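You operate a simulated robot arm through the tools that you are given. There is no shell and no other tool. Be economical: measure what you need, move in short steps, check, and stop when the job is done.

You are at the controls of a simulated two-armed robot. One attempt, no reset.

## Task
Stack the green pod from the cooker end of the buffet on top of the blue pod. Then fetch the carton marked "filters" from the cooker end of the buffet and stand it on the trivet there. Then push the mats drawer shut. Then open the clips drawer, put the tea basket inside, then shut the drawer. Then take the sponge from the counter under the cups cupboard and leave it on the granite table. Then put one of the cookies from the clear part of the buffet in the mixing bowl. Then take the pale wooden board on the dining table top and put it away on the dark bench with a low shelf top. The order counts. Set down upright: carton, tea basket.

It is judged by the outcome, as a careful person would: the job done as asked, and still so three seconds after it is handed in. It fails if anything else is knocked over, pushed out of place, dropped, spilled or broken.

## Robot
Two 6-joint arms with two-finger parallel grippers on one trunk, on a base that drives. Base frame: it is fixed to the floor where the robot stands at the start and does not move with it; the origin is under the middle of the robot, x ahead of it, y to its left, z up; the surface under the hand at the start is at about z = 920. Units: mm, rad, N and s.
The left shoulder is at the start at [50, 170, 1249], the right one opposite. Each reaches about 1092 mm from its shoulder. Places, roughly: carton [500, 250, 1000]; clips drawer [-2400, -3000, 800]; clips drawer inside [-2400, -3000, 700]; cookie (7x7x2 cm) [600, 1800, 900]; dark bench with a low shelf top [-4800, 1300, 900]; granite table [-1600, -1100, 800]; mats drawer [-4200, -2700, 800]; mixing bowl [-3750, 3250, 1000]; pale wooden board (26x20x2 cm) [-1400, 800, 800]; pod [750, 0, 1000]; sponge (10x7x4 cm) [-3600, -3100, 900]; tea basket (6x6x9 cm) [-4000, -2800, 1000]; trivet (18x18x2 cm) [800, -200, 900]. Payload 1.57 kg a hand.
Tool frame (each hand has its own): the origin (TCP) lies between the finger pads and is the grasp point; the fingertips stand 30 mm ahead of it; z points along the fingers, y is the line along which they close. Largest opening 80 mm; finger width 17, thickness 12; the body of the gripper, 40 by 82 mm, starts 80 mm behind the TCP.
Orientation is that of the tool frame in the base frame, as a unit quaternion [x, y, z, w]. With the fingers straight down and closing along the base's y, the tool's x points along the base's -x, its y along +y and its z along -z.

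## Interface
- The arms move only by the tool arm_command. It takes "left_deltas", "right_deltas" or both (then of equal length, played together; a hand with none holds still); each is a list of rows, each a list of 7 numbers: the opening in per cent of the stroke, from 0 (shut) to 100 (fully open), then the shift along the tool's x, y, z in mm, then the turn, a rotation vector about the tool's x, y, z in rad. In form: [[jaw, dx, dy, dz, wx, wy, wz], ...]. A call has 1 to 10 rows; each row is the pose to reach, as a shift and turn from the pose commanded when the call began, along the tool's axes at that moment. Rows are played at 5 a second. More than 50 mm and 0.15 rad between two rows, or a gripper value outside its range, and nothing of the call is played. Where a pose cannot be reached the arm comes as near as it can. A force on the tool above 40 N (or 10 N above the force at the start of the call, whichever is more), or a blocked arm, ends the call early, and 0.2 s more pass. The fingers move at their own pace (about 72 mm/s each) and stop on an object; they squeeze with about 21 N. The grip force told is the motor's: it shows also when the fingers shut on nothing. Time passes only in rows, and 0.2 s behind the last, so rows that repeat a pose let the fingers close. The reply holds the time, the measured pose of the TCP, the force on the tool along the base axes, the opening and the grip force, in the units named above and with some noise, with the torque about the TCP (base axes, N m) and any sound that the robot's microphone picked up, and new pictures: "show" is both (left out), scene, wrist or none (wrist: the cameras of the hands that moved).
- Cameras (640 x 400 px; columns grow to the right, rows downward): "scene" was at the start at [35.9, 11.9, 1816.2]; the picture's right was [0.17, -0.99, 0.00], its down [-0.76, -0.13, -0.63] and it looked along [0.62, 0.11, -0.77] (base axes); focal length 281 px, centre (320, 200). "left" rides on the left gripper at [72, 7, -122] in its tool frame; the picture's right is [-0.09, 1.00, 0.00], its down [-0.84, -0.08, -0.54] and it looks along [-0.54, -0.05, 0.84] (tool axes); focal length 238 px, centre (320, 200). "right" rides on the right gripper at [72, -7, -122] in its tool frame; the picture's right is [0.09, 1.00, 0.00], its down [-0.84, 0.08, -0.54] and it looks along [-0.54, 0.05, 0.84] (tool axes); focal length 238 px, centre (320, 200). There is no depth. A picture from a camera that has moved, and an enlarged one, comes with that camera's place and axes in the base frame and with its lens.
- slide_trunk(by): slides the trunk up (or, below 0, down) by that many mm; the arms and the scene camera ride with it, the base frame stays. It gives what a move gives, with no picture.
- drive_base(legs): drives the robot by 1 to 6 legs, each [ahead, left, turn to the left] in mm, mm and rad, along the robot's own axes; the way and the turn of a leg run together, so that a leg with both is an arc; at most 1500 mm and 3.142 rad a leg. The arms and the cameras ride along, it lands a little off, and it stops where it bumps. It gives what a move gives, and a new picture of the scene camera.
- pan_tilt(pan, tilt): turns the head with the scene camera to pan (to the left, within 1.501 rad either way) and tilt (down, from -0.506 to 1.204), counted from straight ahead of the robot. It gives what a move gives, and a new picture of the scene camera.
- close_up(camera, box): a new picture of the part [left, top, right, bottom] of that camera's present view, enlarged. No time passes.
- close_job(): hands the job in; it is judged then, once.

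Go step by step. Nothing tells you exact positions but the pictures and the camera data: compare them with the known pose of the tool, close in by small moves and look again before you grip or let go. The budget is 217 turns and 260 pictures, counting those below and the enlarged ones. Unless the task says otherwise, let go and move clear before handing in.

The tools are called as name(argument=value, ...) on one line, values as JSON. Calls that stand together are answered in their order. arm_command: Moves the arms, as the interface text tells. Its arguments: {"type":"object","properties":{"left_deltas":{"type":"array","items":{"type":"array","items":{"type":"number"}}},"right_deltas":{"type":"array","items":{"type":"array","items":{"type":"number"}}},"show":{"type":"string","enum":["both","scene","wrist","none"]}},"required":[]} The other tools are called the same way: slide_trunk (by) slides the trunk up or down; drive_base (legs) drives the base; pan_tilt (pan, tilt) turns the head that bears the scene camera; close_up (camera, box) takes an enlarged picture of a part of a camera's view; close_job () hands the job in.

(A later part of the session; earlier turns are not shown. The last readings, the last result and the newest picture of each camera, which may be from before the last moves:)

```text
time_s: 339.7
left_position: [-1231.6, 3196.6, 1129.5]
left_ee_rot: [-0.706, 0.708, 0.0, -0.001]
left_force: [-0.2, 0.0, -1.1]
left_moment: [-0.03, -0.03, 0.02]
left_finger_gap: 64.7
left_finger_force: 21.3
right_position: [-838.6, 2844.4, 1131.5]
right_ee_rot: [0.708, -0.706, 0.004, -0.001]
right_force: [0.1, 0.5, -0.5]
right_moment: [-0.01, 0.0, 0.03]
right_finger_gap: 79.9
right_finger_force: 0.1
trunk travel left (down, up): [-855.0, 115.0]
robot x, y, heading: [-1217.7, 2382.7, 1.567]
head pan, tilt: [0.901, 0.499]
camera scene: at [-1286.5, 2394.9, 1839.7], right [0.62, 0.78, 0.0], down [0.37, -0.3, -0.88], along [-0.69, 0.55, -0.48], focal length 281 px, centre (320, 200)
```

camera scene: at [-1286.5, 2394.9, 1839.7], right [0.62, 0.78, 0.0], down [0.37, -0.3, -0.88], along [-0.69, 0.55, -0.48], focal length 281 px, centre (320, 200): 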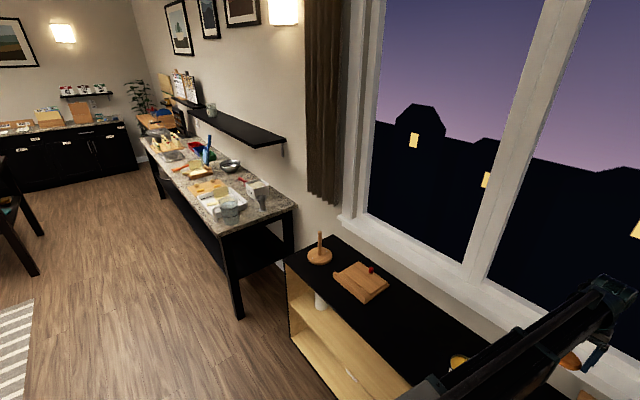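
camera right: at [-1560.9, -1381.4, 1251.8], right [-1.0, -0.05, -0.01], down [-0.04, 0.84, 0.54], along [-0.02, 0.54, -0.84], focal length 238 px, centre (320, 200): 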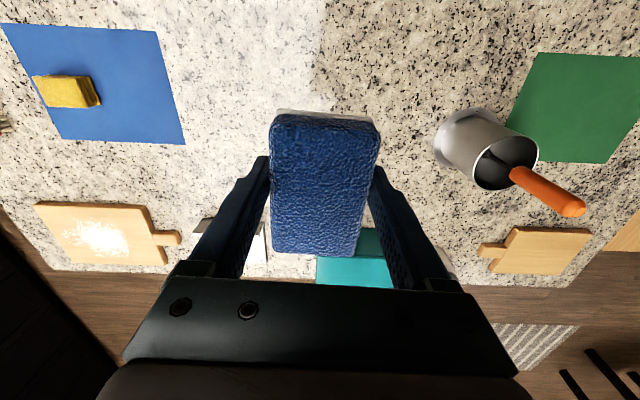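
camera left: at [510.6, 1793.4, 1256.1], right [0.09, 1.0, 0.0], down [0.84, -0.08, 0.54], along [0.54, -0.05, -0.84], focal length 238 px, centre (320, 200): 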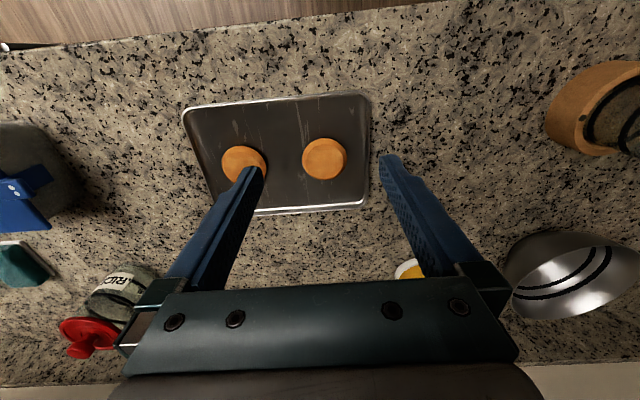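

The arm fold had been refused, but the sweep stayed clear and the cookie is still held. I fold now, then continue strafing.

arm_command(left_deltas=[[60, 40, 10, 0, 0, 0, 0], [60, 80, 20, 0, 0, 0, 0], [60, 120, 32, 0, 0, 0, 0], [60, 160, 46, 0, 0, 0, 0], [60, 200, 62, 0, 0, 0, 0], [60, 240, 80, 0, 0, 0, 0], [60, 275, 100, 0, 0, 0, 0], [60, 305, 125, 0, 0, 0, 0], [60, 310, 150, 0, 0, 0, 0]], show="none")

drive_base(legs=[[0, 1300, 0]])

pan_tilt(pan=0.7, tilt=0.55)

```text
time_s: 341.7
left_position: [-1382.7, 2886.6, 1129.3]
left_ee_rot: [-0.706, 0.708, 0.0, -0.001]
left_force: [-0.9, 0.7, -0.5]
left_moment: [0.0, 0.02, -0.03]
left_finger_gap: 64.6
left_finger_force: 20.4
left hand out of reach, approached as far as the arm can: row 2, 3, 8, 9
right_position: [-838.8, 2844.2, 1130.7]
right_ee_rot: [0.708, -0.706, 0.005, -0.002]
right_force: [0.4, 0.0, 0.7]
right_moment: [0.0, 0.01, 0.01]
right_finger_gap: 80.0
right_finger_force: 0.0
trunk travel left (down, up): [-855.0, 115.0]
robot x, y, heading: [-1214.6, 2377.2, 1.572]
head pan, tilt: [0.901, 0.499]
```

```text
time_s: 348.3
left_position: [-2708.5, 2879.6, 1129.1]
left_ee_rot: [0.711, -0.704, 0.0, 0.0]
left_force: [-0.5, 0.6, -1.7]
left_moment: [-0.03, -0.04, 0.01]
left_finger_gap: 64.5
left_finger_force: 20.9
right_position: [-2166.0, 2843.1, 1130.0]
right_ee_rot: [0.713, -0.701, 0.005, 0.0]
right_force: [0.4, 0.4, -1.1]
right_moment: [-0.01, -0.03, -0.02]
right_finger_gap: 79.8
right_finger_force: 0.0
trunk travel left (down, up): [-855.0, 115.0]
robot x, y, heading: [-2536.6, 2374.0, 1.581]
head pan, tilt: [0.901, 0.499]
camera scene: at [-2607.8, 2389.8, 1839.8], right [0.61, 0.79, 0.0], down [0.38, -0.29, -0.88], along [-0.69, 0.54, -0.48], focal length 281 px, centre (320, 200)
```

scene: 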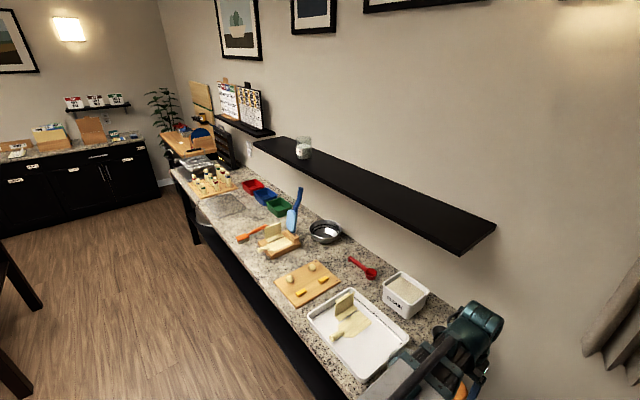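

```text
time_s: 349.1
left_position: [-2708.1, 2879.8, 1129.9]
left_ee_rot: [0.71, -0.704, 0.0, 0.001]
left_force: [0.0, 0.5, -0.2]
left_moment: [0.0, 0.02, -0.02]
left_finger_gap: 64.3
left_finger_force: 20.8
right_position: [-2165.4, 2843.5, 1129.8]
right_ee_rot: [0.713, -0.702, 0.004, -0.001]
right_force: [0.2, 0.5, 0.4]
right_moment: [0.01, 0.05, -0.01]
right_finger_gap: 80.0
right_finger_force: 0.0
trunk travel left (down, up): [-855.0, 115.0]
robot x, y, heading: [-2539.1, 2375.3, 1.577]
head pan, tilt: [0.7, 0.55]
camera scene: at [-2594.1, 2402.0, 1835.2], right [0.76, 0.65, 0.0], down [0.34, -0.4, -0.85], along [-0.56, 0.65, -0.52], focal length 281 px, centre (320, 200)
```

scene: 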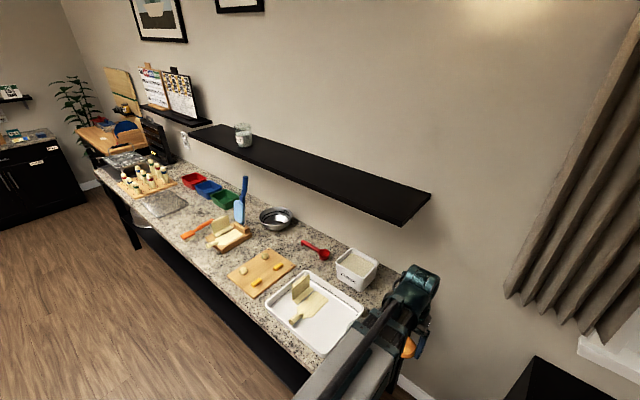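

The steel mixing bowl is near [-3575, 3180]. I strafe further, keeping a little off the bench.

drive_base(legs=[[-60, 0, 0], [0, 870, 0]])

pan_tilt(pan=0.1, tilt=0.75)

```text
time_s: 354.3
left_position: [-3573.4, 2826.9, 1128.6]
left_ee_rot: [-0.7, 0.714, -0.001, 0.0]
left_force: [0.2, 0.3, -1.0]
left_moment: [0.01, -0.01, -0.02]
left_finger_gap: 64.7
left_finger_force: 20.5
right_position: [-3032.7, 2776.5, 1131.6]
right_ee_rot: [-0.703, 0.711, -0.004, 0.0]
right_force: [0.4, 0.1, -0.5]
right_moment: [-0.01, 0.02, 0.01]
right_finger_gap: 79.9
right_finger_force: 0.0
trunk travel left (down, up): [-855.0, 115.0]
robot x, y, heading: [-3417.9, 2317.7, 1.552]
head pan, tilt: [0.7, 0.55]
camera scene: at [-3473.0, 2346.7, 1835.2], right [0.78, 0.63, 0.0], down [0.33, -0.41, -0.85], along [-0.54, 0.66, -0.52], focal length 281 px, centre (320, 200)
```

scene: 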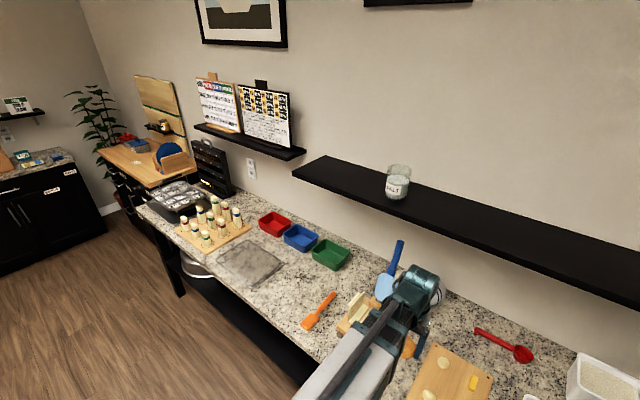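

```text
time_s: 355.3
left_position: [-3574.7, 2829.7, 1130.4]
left_ee_rot: [-0.701, 0.713, -0.001, 0.0]
left_force: [-0.1, 0.2, -0.4]
left_moment: [0.0, -0.02, 0.01]
left_finger_gap: 64.7
left_finger_force: 20.8
right_position: [-3031.5, 2777.4, 1129.9]
right_ee_rot: [-0.702, 0.712, -0.004, 0.001]
right_force: [0.5, -0.5, -0.3]
right_moment: [-0.01, 0.02, 0.04]
right_finger_gap: 79.8
right_finger_force: 0.1
trunk travel left (down, up): [-855.0, 115.0]
robot x, y, heading: [-3412.6, 2318.0, 1.557]
head pan, tilt: [0.099, 0.75]
camera scene: at [-3422.5, 2359.6, 1817.8], right [1.0, 0.08, 0.0], down [0.06, -0.68, -0.73], along [-0.06, 0.73, -0.68], focal length 281 px, centre (320, 200)
```

scene: 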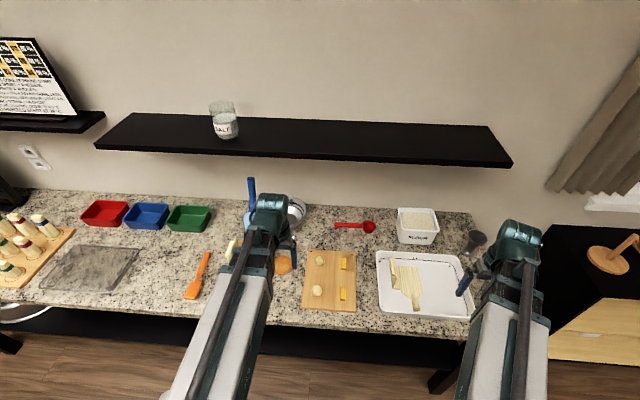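

I view the bowl through the left wrist camera.

close_up(camera="left", box=[0, 0, 640, 400])

close_up(camera="scene", box=[220, 90, 380, 290])

```text
1.00 times, centred on (320, 200) of left (not enlarged: the box is as wide or as high as the picture)
camera zoom: at [-3580.1, 2756.4, 1250.7], right [-0.99, 0.11, 0.0], down [0.09, 0.84, 0.54], along [0.06, 0.54, -0.84], focal length 238 px, centre (320, 200)
```

zoom: 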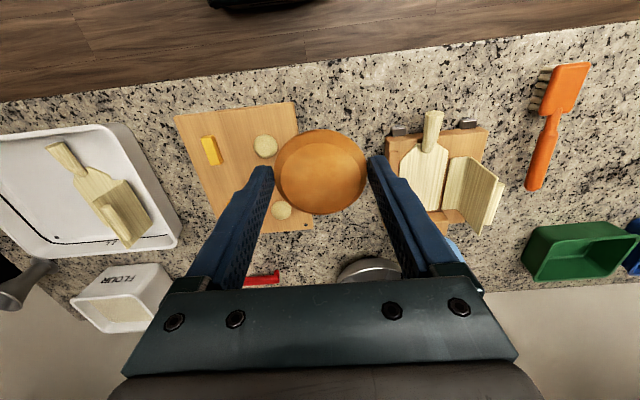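

```text
2.00 times, centred on (300, 190) of scene
camera zoom: at [-3422.5, 2359.6, 1817.8], right [1.0, 0.08, 0.0], down [0.06, -0.68, -0.73], along [-0.06, 0.73, -0.68], focal length 561 px, centre (360, 220)
```

zoom: 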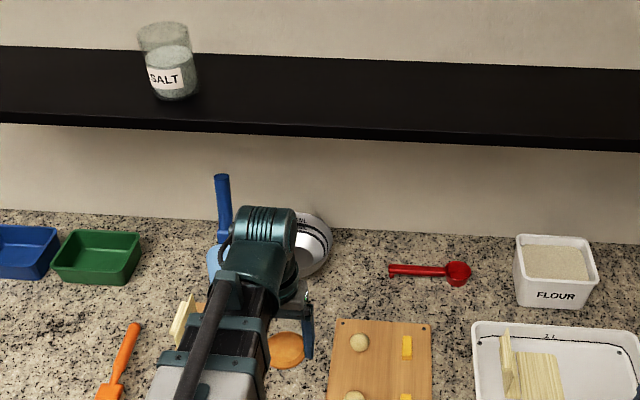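

The bowl sits under a shelf edge (shelf front y≈3130, z≈1300), with an upright blue scraper to its left. I reposition for a straighter arm and a better view.

drive_base(legs=[[-120, -120, 0]])

arm_command(left_deltas=[[60, 0, -45, 0, 0, 0, 0], [60, 0, -90, 0, 0, 0, 0], [60, 0, -90, 0, 0, 0, 0]], show="scene")

close_up(camera="scene", box=[180, 120, 380, 245])

```text
time_s: 356.8
left_position: [-3451.8, 2702.2, 1129.9]
left_ee_rot: [-0.699, 0.715, 0.001, -0.001]
left_force: [0.2, -0.6, -1.0]
left_moment: [-0.01, 0.02, -0.01]
left_finger_gap: 64.3
left_finger_force: 20.8
right_position: [-2910.1, 2650.9, 1129.4]
right_ee_rot: [-0.702, 0.712, -0.004, 0.0]
right_force: [0.5, -0.8, -0.5]
right_moment: [0.02, 0.05, 0.02]
right_finger_gap: 80.1
right_finger_force: 0.0
trunk travel left (down, up): [-855.0, 115.0]
robot x, y, heading: [-3293.1, 2194.6, 1.547]
head pan, tilt: [0.099, 0.75]
camera scene: at [-3300.8, 2234.7, 1817.9], right [1.0, 0.08, 0.0], down [0.05, -0.68, -0.73], along [-0.06, 0.73, -0.68], focal length 281 px, centre (320, 200)
```

scene: 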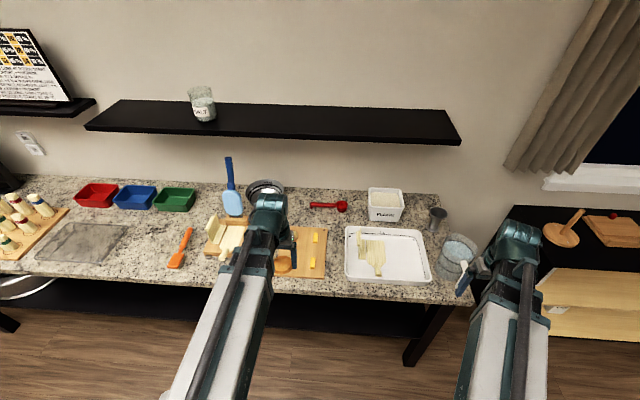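

```text
time_s: 357.6
left_position: [-3367.1, 2705.0, 1129.6]
left_ee_rot: [-0.699, 0.715, 0.0, -0.001]
left_force: [-0.3, -1.2, 0.3]
left_moment: [0.0, 0.01, -0.02]
left_finger_gap: 64.3
left_finger_force: 20.8
right_position: [-2911.4, 2651.6, 1129.8]
right_ee_rot: [-0.702, 0.713, -0.004, 0.0]
right_force: [-0.1, -0.4, -0.4]
right_moment: [0.02, -0.02, 0.01]
right_finger_gap: 79.8
right_finger_force: 0.1
trunk travel left (down, up): [-855.0, 115.0]
robot x, y, heading: [-3293.3, 2199.5, 1.552]
head pan, tilt: [0.099, 0.75]
camera scene: at [-3302.3, 2235.9, 1817.8], right [1.0, 0.08, 0.0], down [0.05, -0.68, -0.73], along [-0.06, 0.73, -0.68], focal length 281 px, centre (320, 200)
```

scene: 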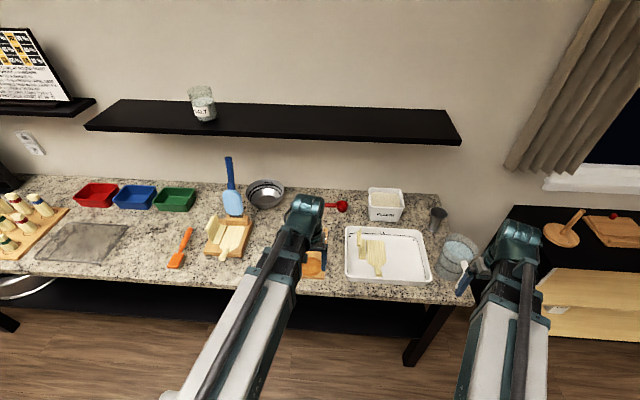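

```text
3.20 times, centred on (280, 182) of scene
camera zoom: at [-3302.3, 2235.9, 1817.8], right [1.0, 0.08, 0.0], down [0.05, -0.68, -0.73], along [-0.06, 0.73, -0.68], focal length 898 px, centre (448, 256)
```

zoom: 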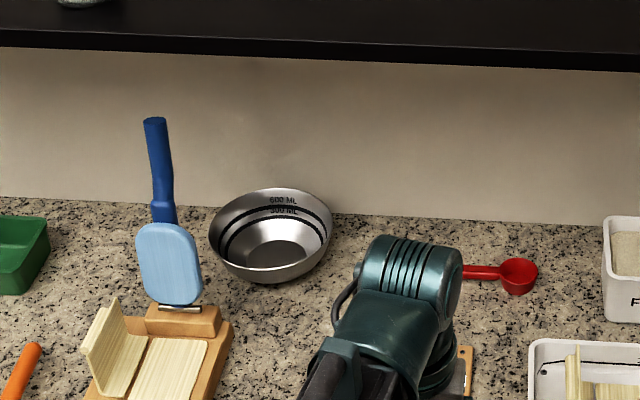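

The bowl centre is about [-3643, 3218], rim z≈950 (bench ≈880), scraper at x≈-3735 left of it. I yaw the hand left 0.5 and tilt it forward 0.6 to reach in under the shelf.

drive_base(legs=[[70, 0, 0]])

arm_command(left_deltas=[[60, 0, 0, 0, 0, 0, -0.13], [60, 0, 0, 0, 0, 0, -0.26], [60, 0, 0, 0, 0, 0, -0.39], [60, 0, 0, 0, 0, 0, -0.5], [60, 0, 0, 0, 0, 0, -0.5]], show="none")

arm_command(left_deltas=[[60, -32.7, 0, -2.5, 0, -0.15, 0], [60, -64.7, 0, -9.8, 0, -0.3, 0], [60, -95.3, 0, -21.8, 0, -0.45, 0], [60, -123.7, 0, -38.2, 0, -0.6, 0], [60, -123.7, 0, -38.2, 0, -0.6, 0]], show="none")

slide_trunk(by=-130)

close_up(camera="left", box=[0, 0, 640, 400])

```text
time_s: 358.6
left_position: [-3365.5, 2775.8, 1129.7]
left_ee_rot: [-0.7, 0.714, -0.001, 0.0]
left_force: [0.7, 0.6, 0.1]
left_moment: [-0.01, 0.0, 0.04]
left_finger_gap: 64.6
left_finger_force: 20.9
right_position: [-2909.8, 2722.3, 1129.6]
right_ee_rot: [-0.702, 0.713, -0.006, -0.001]
right_force: [-0.8, -0.2, 0.6]
right_moment: [-0.06, 0.05, -0.01]
right_finger_gap: 79.8
right_finger_force: 0.0
trunk travel left (down, up): [-855.0, 115.0]
robot x, y, heading: [-3294.9, 2262.1, 1.551]
head pan, tilt: [0.099, 0.75]
camera scene: at [-3300.6, 2307.0, 1817.7], right [1.0, 0.08, 0.0], down [0.05, -0.68, -0.73], along [-0.06, 0.73, -0.68], focal length 281 px, centre (320, 200)
```

scene: 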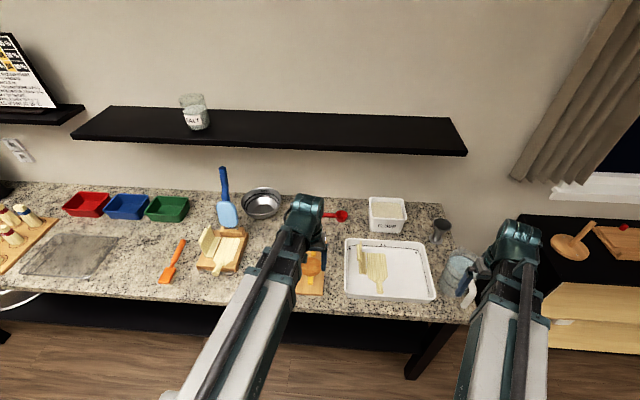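

```text
time_s: 359.8
left_position: [-3366.2, 2773.9, 1129.6]
left_ee_rot: [0.855, -0.519, -0.001, 0.001]
left_force: [-0.4, 0.0, -0.3]
left_moment: [-0.01, -0.02, -0.01]
left_finger_gap: 64.6
left_finger_force: 20.9
right_position: [-2909.8, 2720.6, 1129.8]
right_ee_rot: [-0.702, 0.713, -0.004, 0.001]
right_force: [-0.2, 0.0, -0.1]
right_moment: [-0.01, -0.01, 0.0]
right_finger_gap: 80.3
right_finger_force: 0.1
trunk travel left (down, up): [-855.0, 115.0]
robot x, y, heading: [-3295.7, 2262.8, 1.55]
head pan, tilt: [0.099, 0.75]
```

```text
time_s: 361.0
left_position: [-3422.8, 2882.7, 1168.3]
left_ee_rot: [0.816, -0.496, -0.253, -0.154]
left_force: [-0.5, -0.1, 0.1]
left_moment: [-0.01, -0.01, -0.01]
left_finger_gap: 64.5
left_finger_force: 21.5
right_position: [-2908.7, 2720.6, 1129.6]
right_ee_rot: [-0.702, 0.712, -0.004, 0.001]
right_force: [-0.2, 0.0, -1.5]
right_moment: [0.02, -0.03, 0.0]
right_finger_gap: 80.0
right_finger_force: 0.1
trunk travel left (down, up): [-855.0, 115.0]
robot x, y, heading: [-3292.1, 2266.8, 1.55]
head pan, tilt: [0.099, 0.75]
```

```text
time_s: 362.5
left_position: [-3422.8, 2883.2, 1038.1]
left_ee_rot: [0.816, -0.496, -0.253, -0.154]
left_force: [1.3, 0.7, -0.5]
left_moment: [-0.05, -0.01, -0.02]
left_finger_gap: 64.8
left_finger_force: 21.2
right_position: [-2908.2, 2719.9, 1000.0]
right_ee_rot: [-0.702, 0.712, -0.004, 0.001]
right_force: [0.0, -0.1, -0.3]
right_moment: [0.0, 0.0, 0.01]
right_finger_gap: 80.0
right_finger_force: 0.1
trunk travel left (down, up): [-725.0, 245.0]
robot x, y, heading: [-3291.8, 2260.9, 1.552]
head pan, tilt: [0.099, 0.75]
```

```text
1.00 times, centred on (320, 200) of left (not enlarged: the box is as wide or as high as the picture)
camera zoom: at [-3367.9, 2765.8, 1097.2], right [-0.92, -0.39, 0.05], down [-0.11, 0.38, 0.92], along [-0.38, 0.84, -0.39], focal length 238 px, centre (320, 200)
```

zoom: 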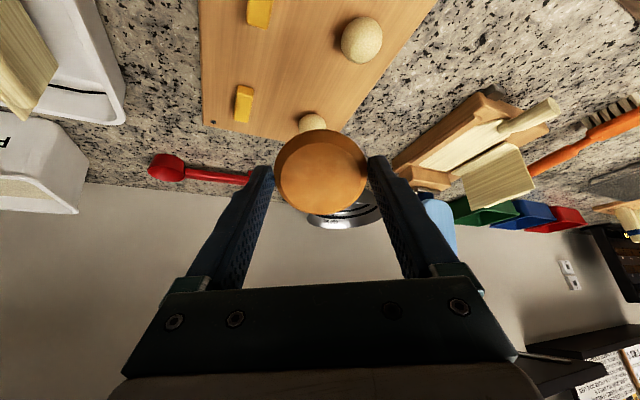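

close_up(camera="left", box=[260, 120, 480, 257])

close_up(camera="scene", box=[190, 110, 370, 222])

```text
2.91 times, centred on (370, 188) of left
camera zoom: at [-3367.9, 2765.8, 1097.2], right [-0.92, -0.39, 0.05], down [-0.11, 0.38, 0.92], along [-0.38, 0.84, -0.39], focal length 693 px, centre (174, 234)
```

zoom: 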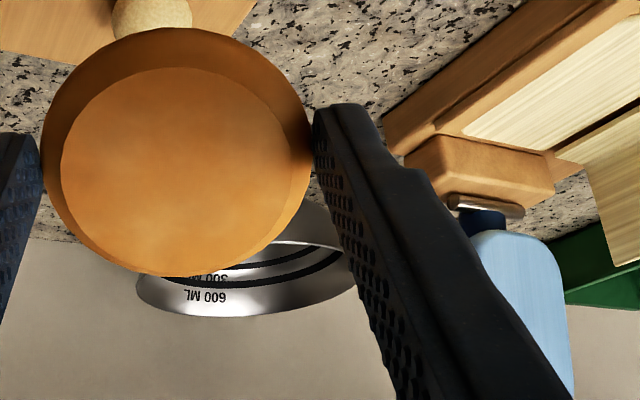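

```text
3.56 times, centred on (280, 166) of scene
camera zoom: at [-3300.7, 2304.6, 1687.9], right [1.0, 0.08, 0.0], down [0.05, -0.68, -0.73], along [-0.06, 0.73, -0.68], focal length 998 px, centre (462, 321)
```

zoom: 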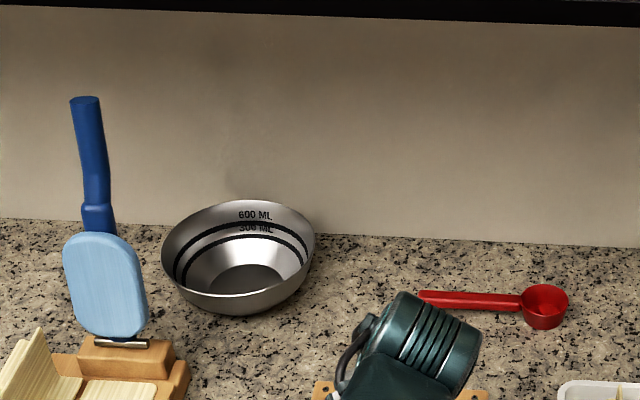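

Estimates of the bowl's depth disagree a bit, so I advance partway at a safe height and look again.

arm_command(left_deltas=[[60, -34, 4.3, 23.2, 0, 0, 0], [60, -68, 8.7, 46.5, 0, 0, 0], [60, -102, 13, 69.7, 0, 0, 0], [60, -136, 17.4, 93, 0, 0, 0], [60, -170, 21.7, 116, 0, 0, 0], [60, -203.6, 26.1, 139.4, 0, 0, 0], [60, -203.6, 26.1, 139.4, 0, 0, 0]])

close_up(camera="scene", box=[190, 110, 370, 222])

```text
time_s: 364.1
left_position: [-3560.2, 3090.1, 1038.4]
left_ee_rot: [0.816, -0.497, -0.252, -0.153]
left_force: [-0.4, 0.2, -0.4]
left_moment: [-0.02, 0.02, -0.01]
left_finger_gap: 64.4
left_finger_force: 20.8
right_position: [-2909.4, 2720.4, 999.4]
right_ee_rot: [-0.701, 0.713, -0.005, 0.001]
right_force: [0.6, -0.1, 0.1]
right_moment: [0.01, 0.0, 0.02]
right_finger_gap: 79.8
right_finger_force: 0.0
trunk travel left (down, up): [-725.0, 245.0]
robot x, y, heading: [-3290.6, 2264.3, 1.546]
head pan, tilt: [0.099, 0.75]
camera scene: at [-3300.7, 2304.5, 1687.8], right [1.0, 0.08, 0.0], down [0.05, -0.68, -0.73], along [-0.06, 0.73, -0.68], focal length 281 px, centre (320, 200)
camera left: at [-3505.8, 2975.2, 1097.2], right [-0.92, -0.39, 0.05], down [-0.11, 0.38, 0.92], along [-0.38, 0.84, -0.39], focal length 238 px, centre (320, 200)
```

scene: 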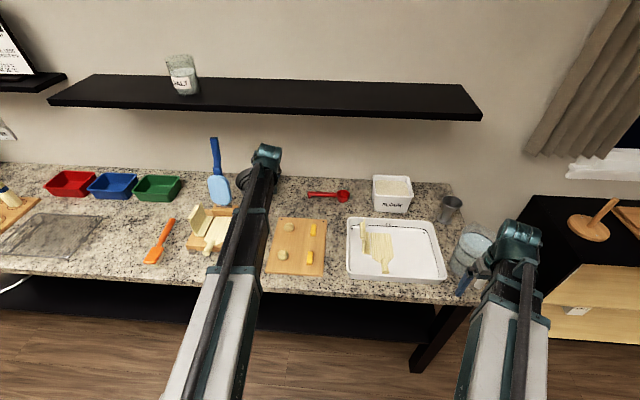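
left: 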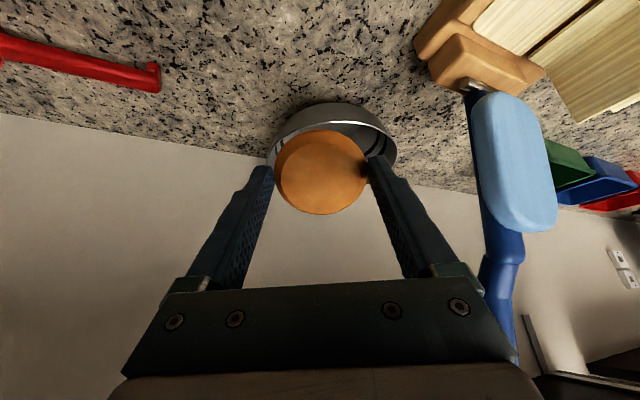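

```text
3.56 times, centred on (280, 166) of scene
camera zoom: at [-3300.7, 2304.5, 1687.8], right [1.0, 0.08, 0.0], down [0.05, -0.68, -0.73], along [-0.06, 0.73, -0.68], focal length 998 px, centre (462, 321)
```

zoom: 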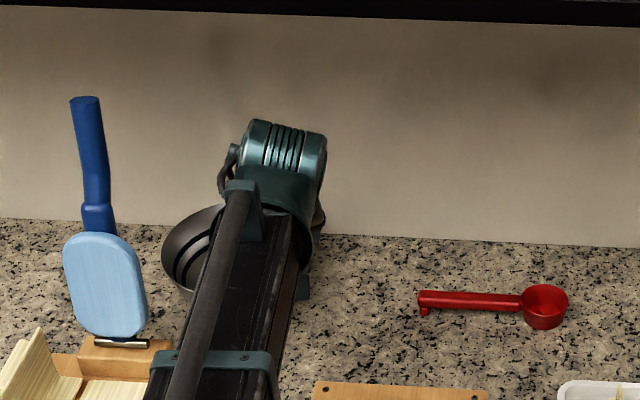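

Bowl centre refined to ≈[-3647, 3236], rim z≈910. I lower a bit and move over it.

slide_trunk(by=-40)

arm_command(left_deltas=[[60, -33, 2.7, 22.5, 0, 0, 0], [60, -66, 5.4, 45, 0, 0, 0], [60, -99, 8, 67.5, 0, 0, 0], [60, -128, 10.5, 87.5, 0, 0, 0], [60, -128, 10.5, 87.5, 0, 0, 0]])

close_up(camera="scene", box=[190, 100, 370, 212])

```text
time_s: 365.0
left_position: [-3561.1, 3091.2, 997.8]
left_ee_rot: [0.817, -0.496, -0.252, -0.152]
left_force: [0.0, -0.2, 0.3]
left_moment: [0.0, 0.01, -0.01]
left_finger_gap: 64.4
left_finger_force: 20.9
right_position: [-2909.6, 2721.4, 960.1]
right_ee_rot: [-0.702, 0.712, -0.005, 0.0]
right_force: [1.1, 0.1, -0.3]
right_moment: [0.0, 0.0, -0.01]
right_finger_gap: 80.1
right_finger_force: 0.0
trunk travel left (down, up): [-685.0, 285.0]
robot x, y, heading: [-3297.1, 2266.0, 1.55]
head pan, tilt: [0.099, 0.75]
```

```text
time_s: 366.2
left_position: [-3639.5, 3224.6, 998.2]
left_ee_rot: [0.816, -0.496, -0.253, -0.153]
left_force: [0.8, 0.8, -0.7]
left_moment: [-0.02, 0.0, 0.02]
left_finger_gap: 64.5
left_finger_force: 20.9
left hand out of reach, approached as far as the arm can: row 3, 4
right_position: [-2908.8, 2720.3, 958.7]
right_ee_rot: [-0.701, 0.713, -0.004, 0.001]
right_force: [0.0, -0.3, -0.5]
right_moment: [-0.01, 0.05, -0.02]
right_finger_gap: 80.0
right_finger_force: 0.0
trunk travel left (down, up): [-685.0, 285.0]
robot x, y, heading: [-3293.5, 2268.1, 1.552]
head pan, tilt: [0.099, 0.75]
camera scene: at [-3300.7, 2304.6, 1647.8], right [1.0, 0.08, 0.0], down [0.05, -0.68, -0.73], along [-0.06, 0.73, -0.68], focal length 281 px, centre (320, 200)
camera left: at [-3585.0, 3108.7, 1057.2], right [-0.92, -0.39, 0.05], down [-0.11, 0.38, 0.92], along [-0.38, 0.84, -0.39], focal length 238 px, centre (320, 200)
```

scene: 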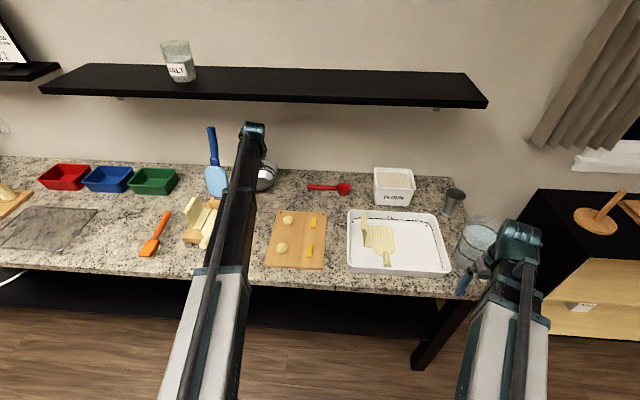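
left: 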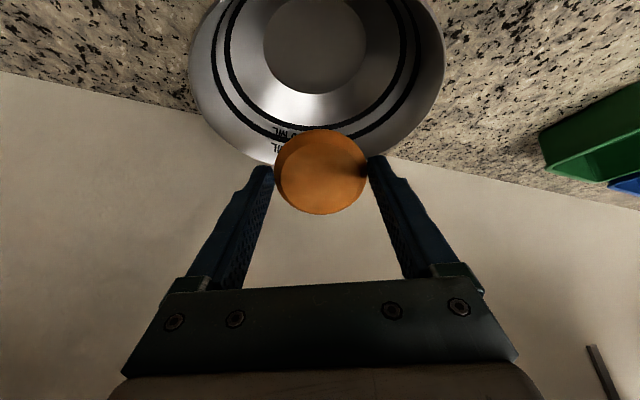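

```text
3.56 times, centred on (280, 156) of scene
camera zoom: at [-3300.7, 2304.6, 1647.8], right [1.0, 0.08, 0.0], down [0.05, -0.68, -0.73], along [-0.06, 0.73, -0.68], focal length 998 px, centre (462, 356)
```

zoom: 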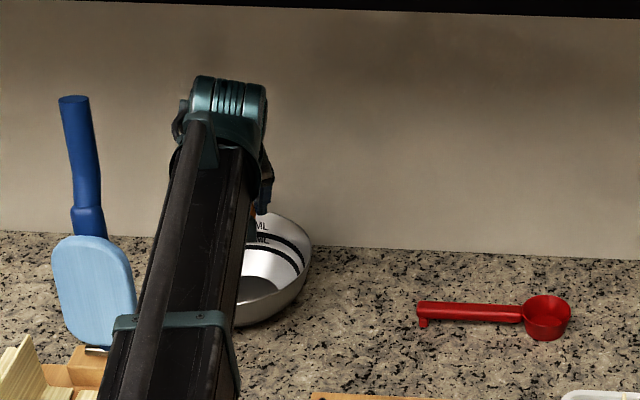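

The cookie is over the bowl. I first move the right hand away from the bench corner, then lower.

arm_command(right_deltas=[[0, 10, -30, 0, 0, 0, 0], [0, 20, -60, 0, 0, 0, 0], [0, 25, -90, 0, 0, 0, 0], [0, 25, -90, 0, 0, 0, 0]], left_deltas=[[60, 0, 0, 0, 0, 0, 0], [60, 0, 0, 0, 0, 0, 0], [60, 0, 0, 0, 0, 0, 0], [60, 0, 0, 0, 0, 0, 0]], show="none")

slide_trunk(by=-60)

close_up(camera="left", box=[0, 0, 640, 400])

close_up(camera="scene", box=[190, 80, 370, 192])

```text
time_s: 367.2
left_position: [-3640.4, 3224.5, 998.2]
left_ee_rot: [0.817, -0.496, -0.252, -0.152]
left_force: [-0.8, -0.1, -0.2]
left_moment: [0.01, 0.04, 0.02]
left_finger_gap: 64.4
left_finger_force: 21.0
right_position: [-2819.1, 2694.7, 960.5]
right_ee_rot: [-0.702, 0.712, -0.004, 0.001]
right_force: [-0.1, -0.3, -0.3]
right_moment: [-0.02, -0.01, 0.04]
right_finger_gap: 0.0
right_finger_force: 21.5
right hand out of reach, approached as far as the arm can: row 2
trunk travel left (down, up): [-685.0, 285.0]
robot x, y, heading: [-3293.0, 2265.4, 1.55]
head pan, tilt: [0.099, 0.75]
```

```text
time_s: 368.2
left_position: [-3639.0, 3224.5, 938.5]
left_ee_rot: [0.816, -0.497, -0.252, -0.152]
left_force: [-0.1, 0.0, -0.2]
left_moment: [0.01, -0.01, 0.04]
left_finger_gap: 64.2
left_finger_force: 20.9
right_position: [-2818.9, 2693.7, 900.1]
right_ee_rot: [-0.702, 0.712, -0.004, 0.001]
right_force: [0.3, 0.2, 0.1]
right_moment: [0.03, -0.05, 0.01]
right_finger_gap: 0.0
right_finger_force: 21.1
trunk travel left (down, up): [-625.0, 345.0]
robot x, y, heading: [-3293.7, 2262.4, 1.551]
head pan, tilt: [0.099, 0.75]
```

```text
1.00 times, centred on (320, 200) of left (not enlarged: the box is as wide or as high as the picture)
camera zoom: at [-3584.8, 3108.6, 997.2], right [-0.92, -0.39, 0.05], down [-0.11, 0.38, 0.92], along [-0.38, 0.84, -0.39], focal length 238 px, centre (320, 200)
```

zoom: 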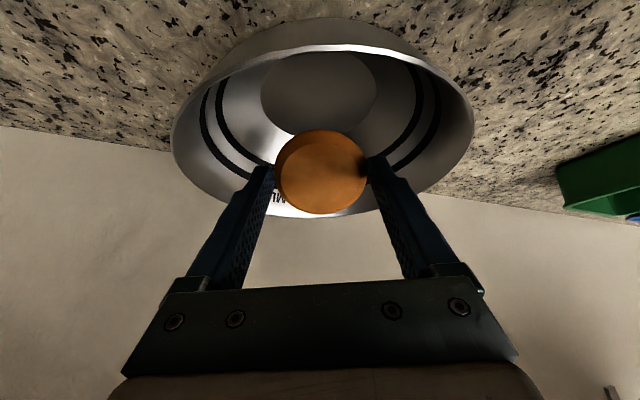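

```text
3.56 times, centred on (280, 136) of scene
camera zoom: at [-3300.7, 2304.6, 1587.8], right [1.0, 0.08, 0.0], down [0.05, -0.68, -0.73], along [-0.06, 0.73, -0.68], focal length 998 px, centre (462, 428)
```

zoom: 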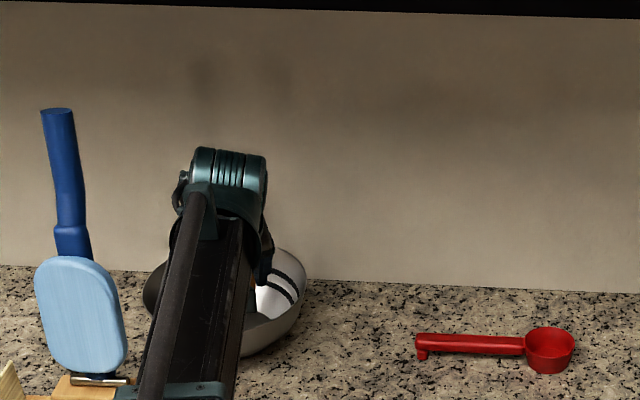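

Rim now looks like z≈898, centred ≈[-3635, 3214]. I pull back 18 mm to centre the cookie, and lower it into the bowl.

arm_command(left_deltas=[[60, 14.9, 0, -10.2, 0, 0, 0], [60, 14.9, 0, -10.2, 0, 0, 0]], show="none")

slide_trunk(by=-25)

slide_trunk(by=-10)

close_up(camera="left", box=[0, 0, 640, 400])

```text
time_s: 368.8
left_position: [-3633.4, 3208.8, 938.7]
left_ee_rot: [0.816, -0.496, -0.253, -0.153]
left_force: [0.4, 0.7, 0.2]
left_moment: [-0.02, 0.04, 0.0]
left_finger_gap: 64.4
left_finger_force: 20.8
right_position: [-2819.8, 2693.8, 900.5]
right_ee_rot: [-0.701, 0.713, -0.005, 0.001]
right_force: [0.4, 0.1, -1.0]
right_moment: [-0.02, 0.0, -0.02]
right_finger_gap: 0.0
right_finger_force: 20.3
trunk travel left (down, up): [-625.0, 345.0]
robot x, y, heading: [-3291.5, 2266.3, 1.547]
head pan, tilt: [0.099, 0.75]
```

```text
time_s: 369.5
left_position: [-3632.9, 3209.0, 912.9]
left_ee_rot: [0.817, -0.496, -0.251, -0.152]
left_force: [-0.2, 0.3, -0.8]
left_moment: [0.0, 0.0, -0.02]
left_finger_gap: 64.4
left_finger_force: 21.0
right_position: [-2819.4, 2692.9, 874.7]
right_ee_rot: [-0.702, 0.712, -0.004, 0.0]
right_force: [0.1, 0.1, 0.4]
right_moment: [-0.01, 0.01, 0.04]
right_finger_gap: 0.0
right_finger_force: 21.8
trunk travel left (down, up): [-600.0, 370.0]
robot x, y, heading: [-3291.6, 2263.6, 1.55]
head pan, tilt: [0.099, 0.75]
```

```text
time_s: 370.1
left_position: [-3633.8, 3209.1, 903.8]
left_ee_rot: [0.817, -0.496, -0.252, -0.152]
left_force: [0.0, -0.3, -0.3]
left_moment: [0.01, -0.03, -0.01]
left_finger_gap: 64.5
left_finger_force: 20.8
right_position: [-2817.8, 2692.0, 864.0]
right_ee_rot: [-0.701, 0.713, -0.004, 0.001]
right_force: [-0.3, 0.8, -0.3]
right_moment: [-0.03, -0.01, 0.0]
right_finger_gap: 0.1
right_finger_force: 20.6
trunk travel left (down, up): [-590.0, 380.0]
robot x, y, heading: [-3293.2, 2265.7, 1.546]
head pan, tilt: [0.099, 0.75]
```

```text
1.00 times, centred on (320, 200) of left (not enlarged: the box is as wide or as high as the picture)
camera zoom: at [-3577.7, 3092.5, 962.2], right [-0.92, -0.39, 0.05], down [-0.11, 0.38, 0.92], along [-0.38, 0.84, -0.39], focal length 238 px, centre (320, 200)
```

zoom: 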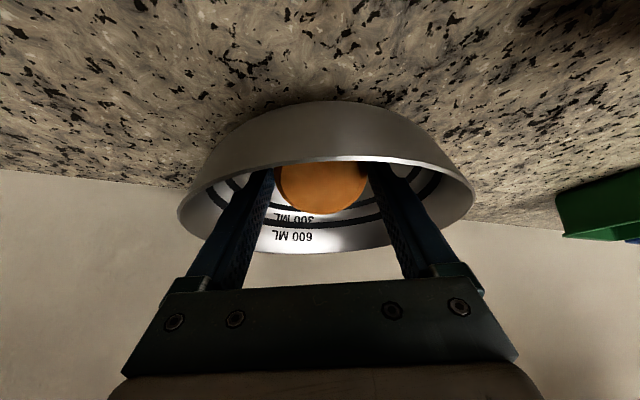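

slide_trunk(by=-8)

slide_trunk(by=-6)

slide_trunk(by=-4)

```text
time_s: 370.6
left_position: [-3633.3, 3208.9, 894.7]
left_ee_rot: [0.816, -0.497, -0.252, -0.153]
left_force: [-0.3, -0.3, 0.0]
left_moment: [-0.01, 0.0, 0.02]
left_finger_gap: 64.5
left_finger_force: 20.8
right_position: [-2818.5, 2693.1, 857.2]
right_ee_rot: [-0.702, 0.712, -0.005, 0.0]
right_force: [-0.6, 0.3, 0.1]
right_moment: [0.01, -0.01, 0.0]
right_finger_gap: 0.0
right_finger_force: 21.7
trunk travel left (down, up): [-582.0, 388.0]
robot x, y, heading: [-3293.2, 2264.0, 1.551]
head pan, tilt: [0.099, 0.75]
```

```text
time_s: 371.2
left_position: [-3633.4, 3208.4, 890.6]
left_ee_rot: [0.816, -0.496, -0.253, -0.153]
left_force: [-1.9, 2.8, 12.2]
left_moment: [0.06, 0.09, 0.01]
left_finger_gap: 64.6
left_finger_force: 20.9
right_position: [-2817.6, 2693.5, 852.2]
right_ee_rot: [-0.702, 0.712, -0.004, 0.0]
right_force: [-0.2, 0.0, 0.1]
right_moment: [0.01, 0.02, -0.01]
right_finger_gap: 0.2
right_finger_force: 20.2
trunk travel left (down, up): [-576.0, 394.0]
robot x, y, heading: [-3292.3, 2267.5, 1.55]
head pan, tilt: [0.099, 0.75]
```

```text
time_s: 371.7
left_position: [-3633.5, 3208.4, 888.1]
left_ee_rot: [0.816, -0.495, -0.254, -0.154]
left_force: [-2.9, 6.0, 25.4]
left_moment: [0.46, -0.31, 0.24]
left_finger_gap: 64.5
left_finger_force: 21.1
right_position: [-2817.6, 2693.3, 847.6]
right_ee_rot: [-0.701, 0.713, -0.003, 0.001]
right_force: [-0.3, -0.4, 0.3]
right_moment: [0.03, -0.01, 0.01]
right_finger_gap: 0.1
right_finger_force: 20.8
trunk travel left (down, up): [-572.0, 398.0]
robot x, y, heading: [-3293.4, 2262.6, 1.547]
head pan, tilt: [0.099, 0.75]
```

Contact. I ease up 5 mm and release gently.

slide_trunk(by=5)

arm_command(left_deltas=[[84, 0, 0, 0, 0, 0, 0], [88, 0, 0, 0, 0, 0, 0], [90, 0, 0, 0, 0, 0, 0]], show="none")

slide_trunk(by=50)

close_up(camera="left", box=[0, 0, 640, 400])

```text
time_s: 372.2
left_position: [-3632.1, 3208.7, 887.8]
left_ee_rot: [0.817, -0.496, -0.251, -0.152]
left_force: [0.5, 0.5, 0.1]
left_moment: [-0.02, -0.02, 0.02]
left_finger_gap: 64.5
left_finger_force: 20.4
right_position: [-2818.7, 2693.9, 852.2]
right_ee_rot: [-0.702, 0.713, -0.005, 0.001]
right_force: [-0.3, -0.7, 0.3]
right_moment: [-0.04, -0.04, -0.02]
right_finger_gap: 0.0
right_finger_force: 20.8
trunk travel left (down, up): [-577.0, 393.0]
robot x, y, heading: [-3292.8, 2260.5, 1.549]
head pan, tilt: [0.099, 0.75]
```

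```text
time_s: 373.1
left_position: [-3633.4, 3207.6, 890.1]
left_ee_rot: [0.817, -0.496, -0.253, -0.152]
left_force: [-0.4, -1.0, 0.0]
left_moment: [-0.02, 0.01, 0.0]
left_finger_gap: 69.7
left_finger_force: 0.0
right_position: [-2818.0, 2692.6, 851.4]
right_ee_rot: [-0.702, 0.712, -0.004, 0.0]
right_force: [-0.9, 0.1, -0.4]
right_moment: [-0.03, -0.01, 0.0]
right_finger_gap: 0.0
right_finger_force: 21.1
trunk travel left (down, up): [-577.0, 393.0]
robot x, y, heading: [-3294.9, 2264.4, 1.553]
head pan, tilt: [0.099, 0.75]
```

```text
time_s: 374.0
left_position: [-3632.5, 3209.4, 939.8]
left_ee_rot: [0.817, -0.496, -0.252, -0.152]
left_force: [0.4, -0.3, 0.1]
left_moment: [-0.03, 0.01, 0.0]
left_finger_gap: 72.0
left_finger_force: 0.0
right_position: [-2819.3, 2694.6, 901.4]
right_ee_rot: [-0.702, 0.712, -0.004, 0.001]
right_force: [-0.5, 0.1, 0.2]
right_moment: [0.02, 0.0, 0.01]
right_finger_gap: 0.1
right_finger_force: 21.0
trunk travel left (down, up): [-627.0, 343.0]
robot x, y, heading: [-3297.3, 2263.0, 1.55]
head pan, tilt: [0.099, 0.75]
```

```text
1.00 times, centred on (320, 200) of left (not enlarged: the box is as wide or as high as the picture)
camera zoom: at [-3577.7, 3092.8, 999.0], right [-0.92, -0.39, 0.05], down [-0.11, 0.38, 0.92], along [-0.38, 0.84, -0.39], focal length 238 px, centre (320, 200)
```

zoom: 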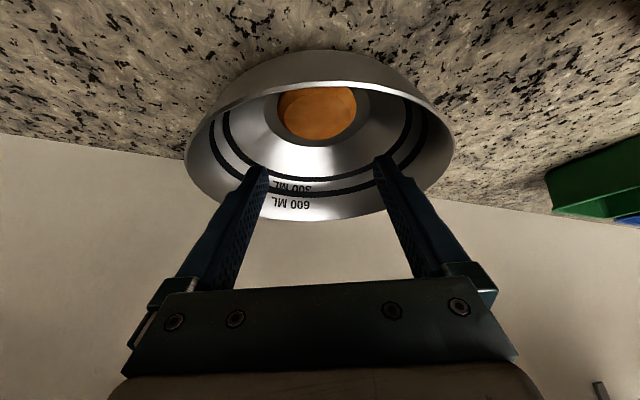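

The cookie lies in the bowl. I rise a little more and back the hand out, restoring it upright.

slide_trunk(by=45)

arm_command(left_deltas=[[50, 33, 0, -22.6, 0, 0, 0], [50, 66, 0, -45.2, 0, 0, 0], [50, 99, 0, -67.8, 0, 0, 0], [50, 132, 0, -90.4, 0, 0, 0], [50, 165, 0, -113, 0, 0, 0], [50, 198, 0, -135.6, 0, 0, 0], [50, 231, 0, -158, 0, 0, 0], [50, 264, 0, -181, 0, 0, 0]], show="none")

slide_trunk(by=150)

arm_command(left_deltas=[[50, 32, 0, -10, 0, 0.15, 0], [50, 62, 0, -25, 0, 0.3, 0], [50, 85, 0, -45, 0, 0.45, 0], [50, 100, 0, -68, 0, 0.6, 0], [50, 100, 0, -68, 0, 0.6, 0]], show="none")

arm_command(left_deltas=[[50, 0, 0, 0, 0, 0, 0.13], [50, 0, 0, 0, 0, 0, 0.26], [50, 0, 0, 0, 0, 0, 0.39], [50, 0, 0, 0, 0, 0, 0.5], [50, 0, 0, 0, 0, 0, 0.5]], show="scene")

```text
time_s: 374.9
left_position: [-3632.5, 3208.6, 984.8]
left_ee_rot: [0.816, -0.497, -0.252, -0.152]
left_force: [-0.3, -0.8, 0.7]
left_moment: [-0.03, 0.02, 0.02]
left_finger_gap: 71.9
left_finger_force: 0.1
right_position: [-2818.1, 2694.5, 945.6]
right_ee_rot: [-0.702, 0.713, -0.004, 0.001]
right_force: [0.2, -1.0, 0.0]
right_moment: [0.02, 0.0, 0.0]
right_finger_gap: 0.0
right_finger_force: 21.1
trunk travel left (down, up): [-672.0, 298.0]
robot x, y, heading: [-3297.4, 2264.9, 1.547]
head pan, tilt: [0.099, 0.75]
```

```text
time_s: 376.6
left_position: [-3484.9, 2925.6, 985.7]
left_ee_rot: [0.817, -0.496, -0.253, -0.152]
left_force: [0.3, 0.2, 0.5]
left_moment: [0.01, 0.01, 0.02]
left_finger_gap: 40.0
left_finger_force: 0.0
right_position: [-2818.0, 2694.6, 947.8]
right_ee_rot: [-0.702, 0.712, -0.004, -0.001]
right_force: [-0.5, -0.7, -0.5]
right_moment: [0.01, 0.0, 0.01]
right_finger_gap: 0.0
right_finger_force: 21.0
trunk travel left (down, up): [-672.0, 298.0]
robot x, y, heading: [-3301.3, 2260.8, 1.548]
head pan, tilt: [0.099, 0.75]
```

```text
time_s: 378.4
left_position: [-3484.7, 2927.4, 1134.8]
left_ee_rot: [0.816, -0.496, -0.253, -0.152]
left_force: [-0.1, 0.3, -0.5]
left_moment: [0.01, 0.02, -0.03]
left_finger_gap: 40.0
left_finger_force: 0.1
right_position: [-2818.5, 2694.7, 1096.2]
right_ee_rot: [-0.701, 0.713, -0.004, 0.001]
right_force: [0.2, -0.5, 0.4]
right_moment: [0.0, 0.02, 0.02]
right_finger_gap: 0.0
right_finger_force: 21.0
trunk travel left (down, up): [-822.0, 148.0]
robot x, y, heading: [-3290.2, 2259.5, 1.548]
head pan, tilt: [0.099, 0.75]
```

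```text
time_s: 379.6
left_position: [-3429.3, 2817.8, 1095.8]
left_ee_rot: [0.854, -0.52, 0.001, 0.001]
left_force: [0.0, -0.4, -0.4]
left_moment: [0.01, 0.01, -0.01]
left_finger_gap: 40.1
left_finger_force: 0.1
left hand out of reach, approached as far as the arm can: row 1, 2, 3, 4, 5
right_position: [-2818.0, 2693.3, 1096.8]
right_ee_rot: [-0.702, 0.713, -0.004, 0.001]
right_force: [0.5, -0.3, -0.3]
right_moment: [0.01, 0.04, 0.02]
right_finger_gap: 0.0
right_finger_force: 21.1
trunk travel left (down, up): [-822.0, 148.0]
robot x, y, heading: [-3296.4, 2261.5, 1.549]
head pan, tilt: [0.099, 0.75]
```

```text
time_s: 380.8
left_position: [-3430.3, 2819.1, 1096.4]
left_ee_rot: [-0.699, 0.715, -0.001, -0.001]
left_force: [-0.2, -0.9, -0.1]
left_moment: [0.0, -0.02, -0.02]
left_finger_gap: 39.9
left_finger_force: 0.0
right_position: [-2818.1, 2693.3, 1097.7]
right_ee_rot: [-0.701, 0.713, -0.004, 0.001]
right_force: [-0.1, -0.4, 0.3]
right_moment: [0.0, 0.01, 0.01]
right_finger_gap: 0.1
right_finger_force: 20.8
trunk travel left (down, up): [-822.0, 148.0]
robot x, y, heading: [-3295.4, 2264.1, 1.547]
head pan, tilt: [0.099, 0.75]
camera scene: at [-3300.7, 2304.7, 1784.8], right [1.0, 0.08, 0.0], down [0.05, -0.68, -0.73], along [-0.06, 0.73, -0.68], focal length 281 px, centre (320, 200)
```

scene: 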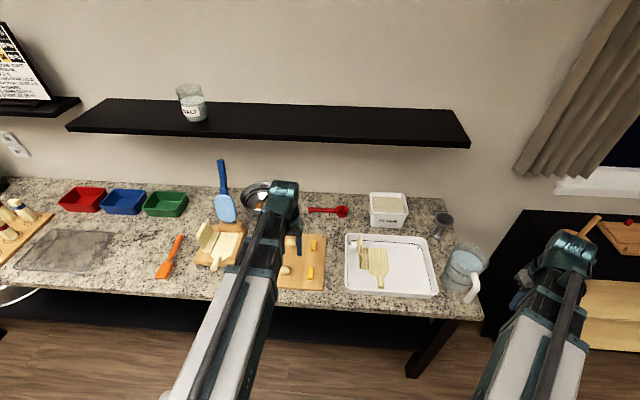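

Cookie task done. I look left to find the dark bench with a low shelf.

pan_tilt(pan=1.5, tilt=0.4)

drive_base(legs=[[-350, 0, 0], [0, 0, 0.9]])

```text
time_s: 382.3
left_position: [-3430.7, 2820.8, 1097.4]
left_ee_rot: [-0.7, 0.714, -0.001, -0.001]
left_force: [-1.4, 0.0, 0.1]
left_moment: [-0.02, 0.0, -0.01]
left_finger_gap: 40.1
left_finger_force: 0.0
right_position: [-2818.7, 2693.9, 1095.8]
right_ee_rot: [-0.702, 0.712, -0.004, 0.001]
right_force: [-0.2, 0.0, 0.1]
right_moment: [-0.01, 0.0, -0.01]
right_finger_gap: 0.0
right_finger_force: 20.6
trunk travel left (down, up): [-822.0, 148.0]
robot x, y, heading: [-3296.4, 2266.4, 1.548]
head pan, tilt: [1.499, 0.4]
camera scene: at [-3386.4, 2230.7, 1815.9], right [0.09, 1.0, 0.0], down [0.39, -0.04, -0.92], along [-0.92, 0.09, -0.39], focal length 281 px, centre (320, 200)
```

scene: 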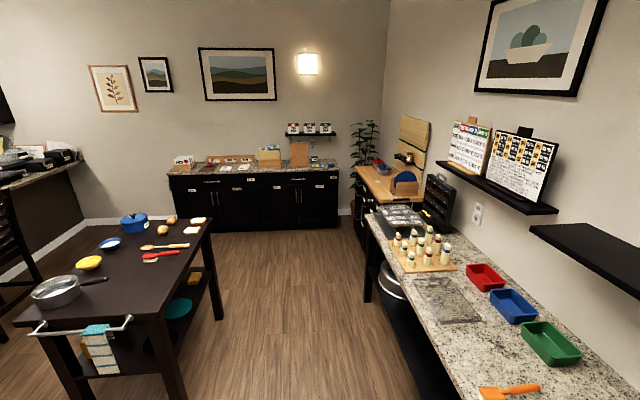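

```text
time_s: 386.9
left_position: [-3823.7, 2147.6, 1096.4]
left_ee_rot: [0.94, -0.34, 0.001, 0.001]
left_force: [0.2, -0.6, -0.3]
left_moment: [0.0, -0.01, -0.02]
left_finger_gap: 40.1
left_finger_force: 0.0
right_position: [-3343.0, 2545.9, 1095.9]
right_ee_rot: [0.941, -0.338, 0.004, -0.002]
right_force: [-0.6, 0.6, -0.1]
right_moment: [0.01, -0.03, -0.01]
right_finger_gap: 0.3
right_finger_force: 21.3
trunk travel left (down, up): [-822.0, 148.0]
robot x, y, heading: [-3300.5, 1904.1, 2.445]
head pan, tilt: [1.499, 0.4]
camera scene: at [-3335.8, 1812.7, 1815.9], right [-0.72, 0.69, 0.0], down [0.27, 0.28, -0.92], along [-0.64, -0.66, -0.39], focal length 281 px, centre (320, 200)
```

scene: 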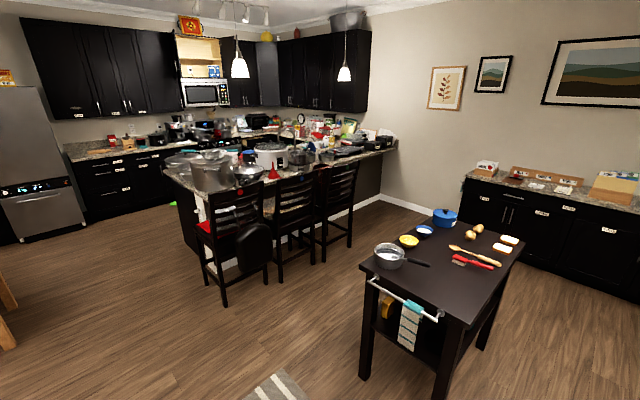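

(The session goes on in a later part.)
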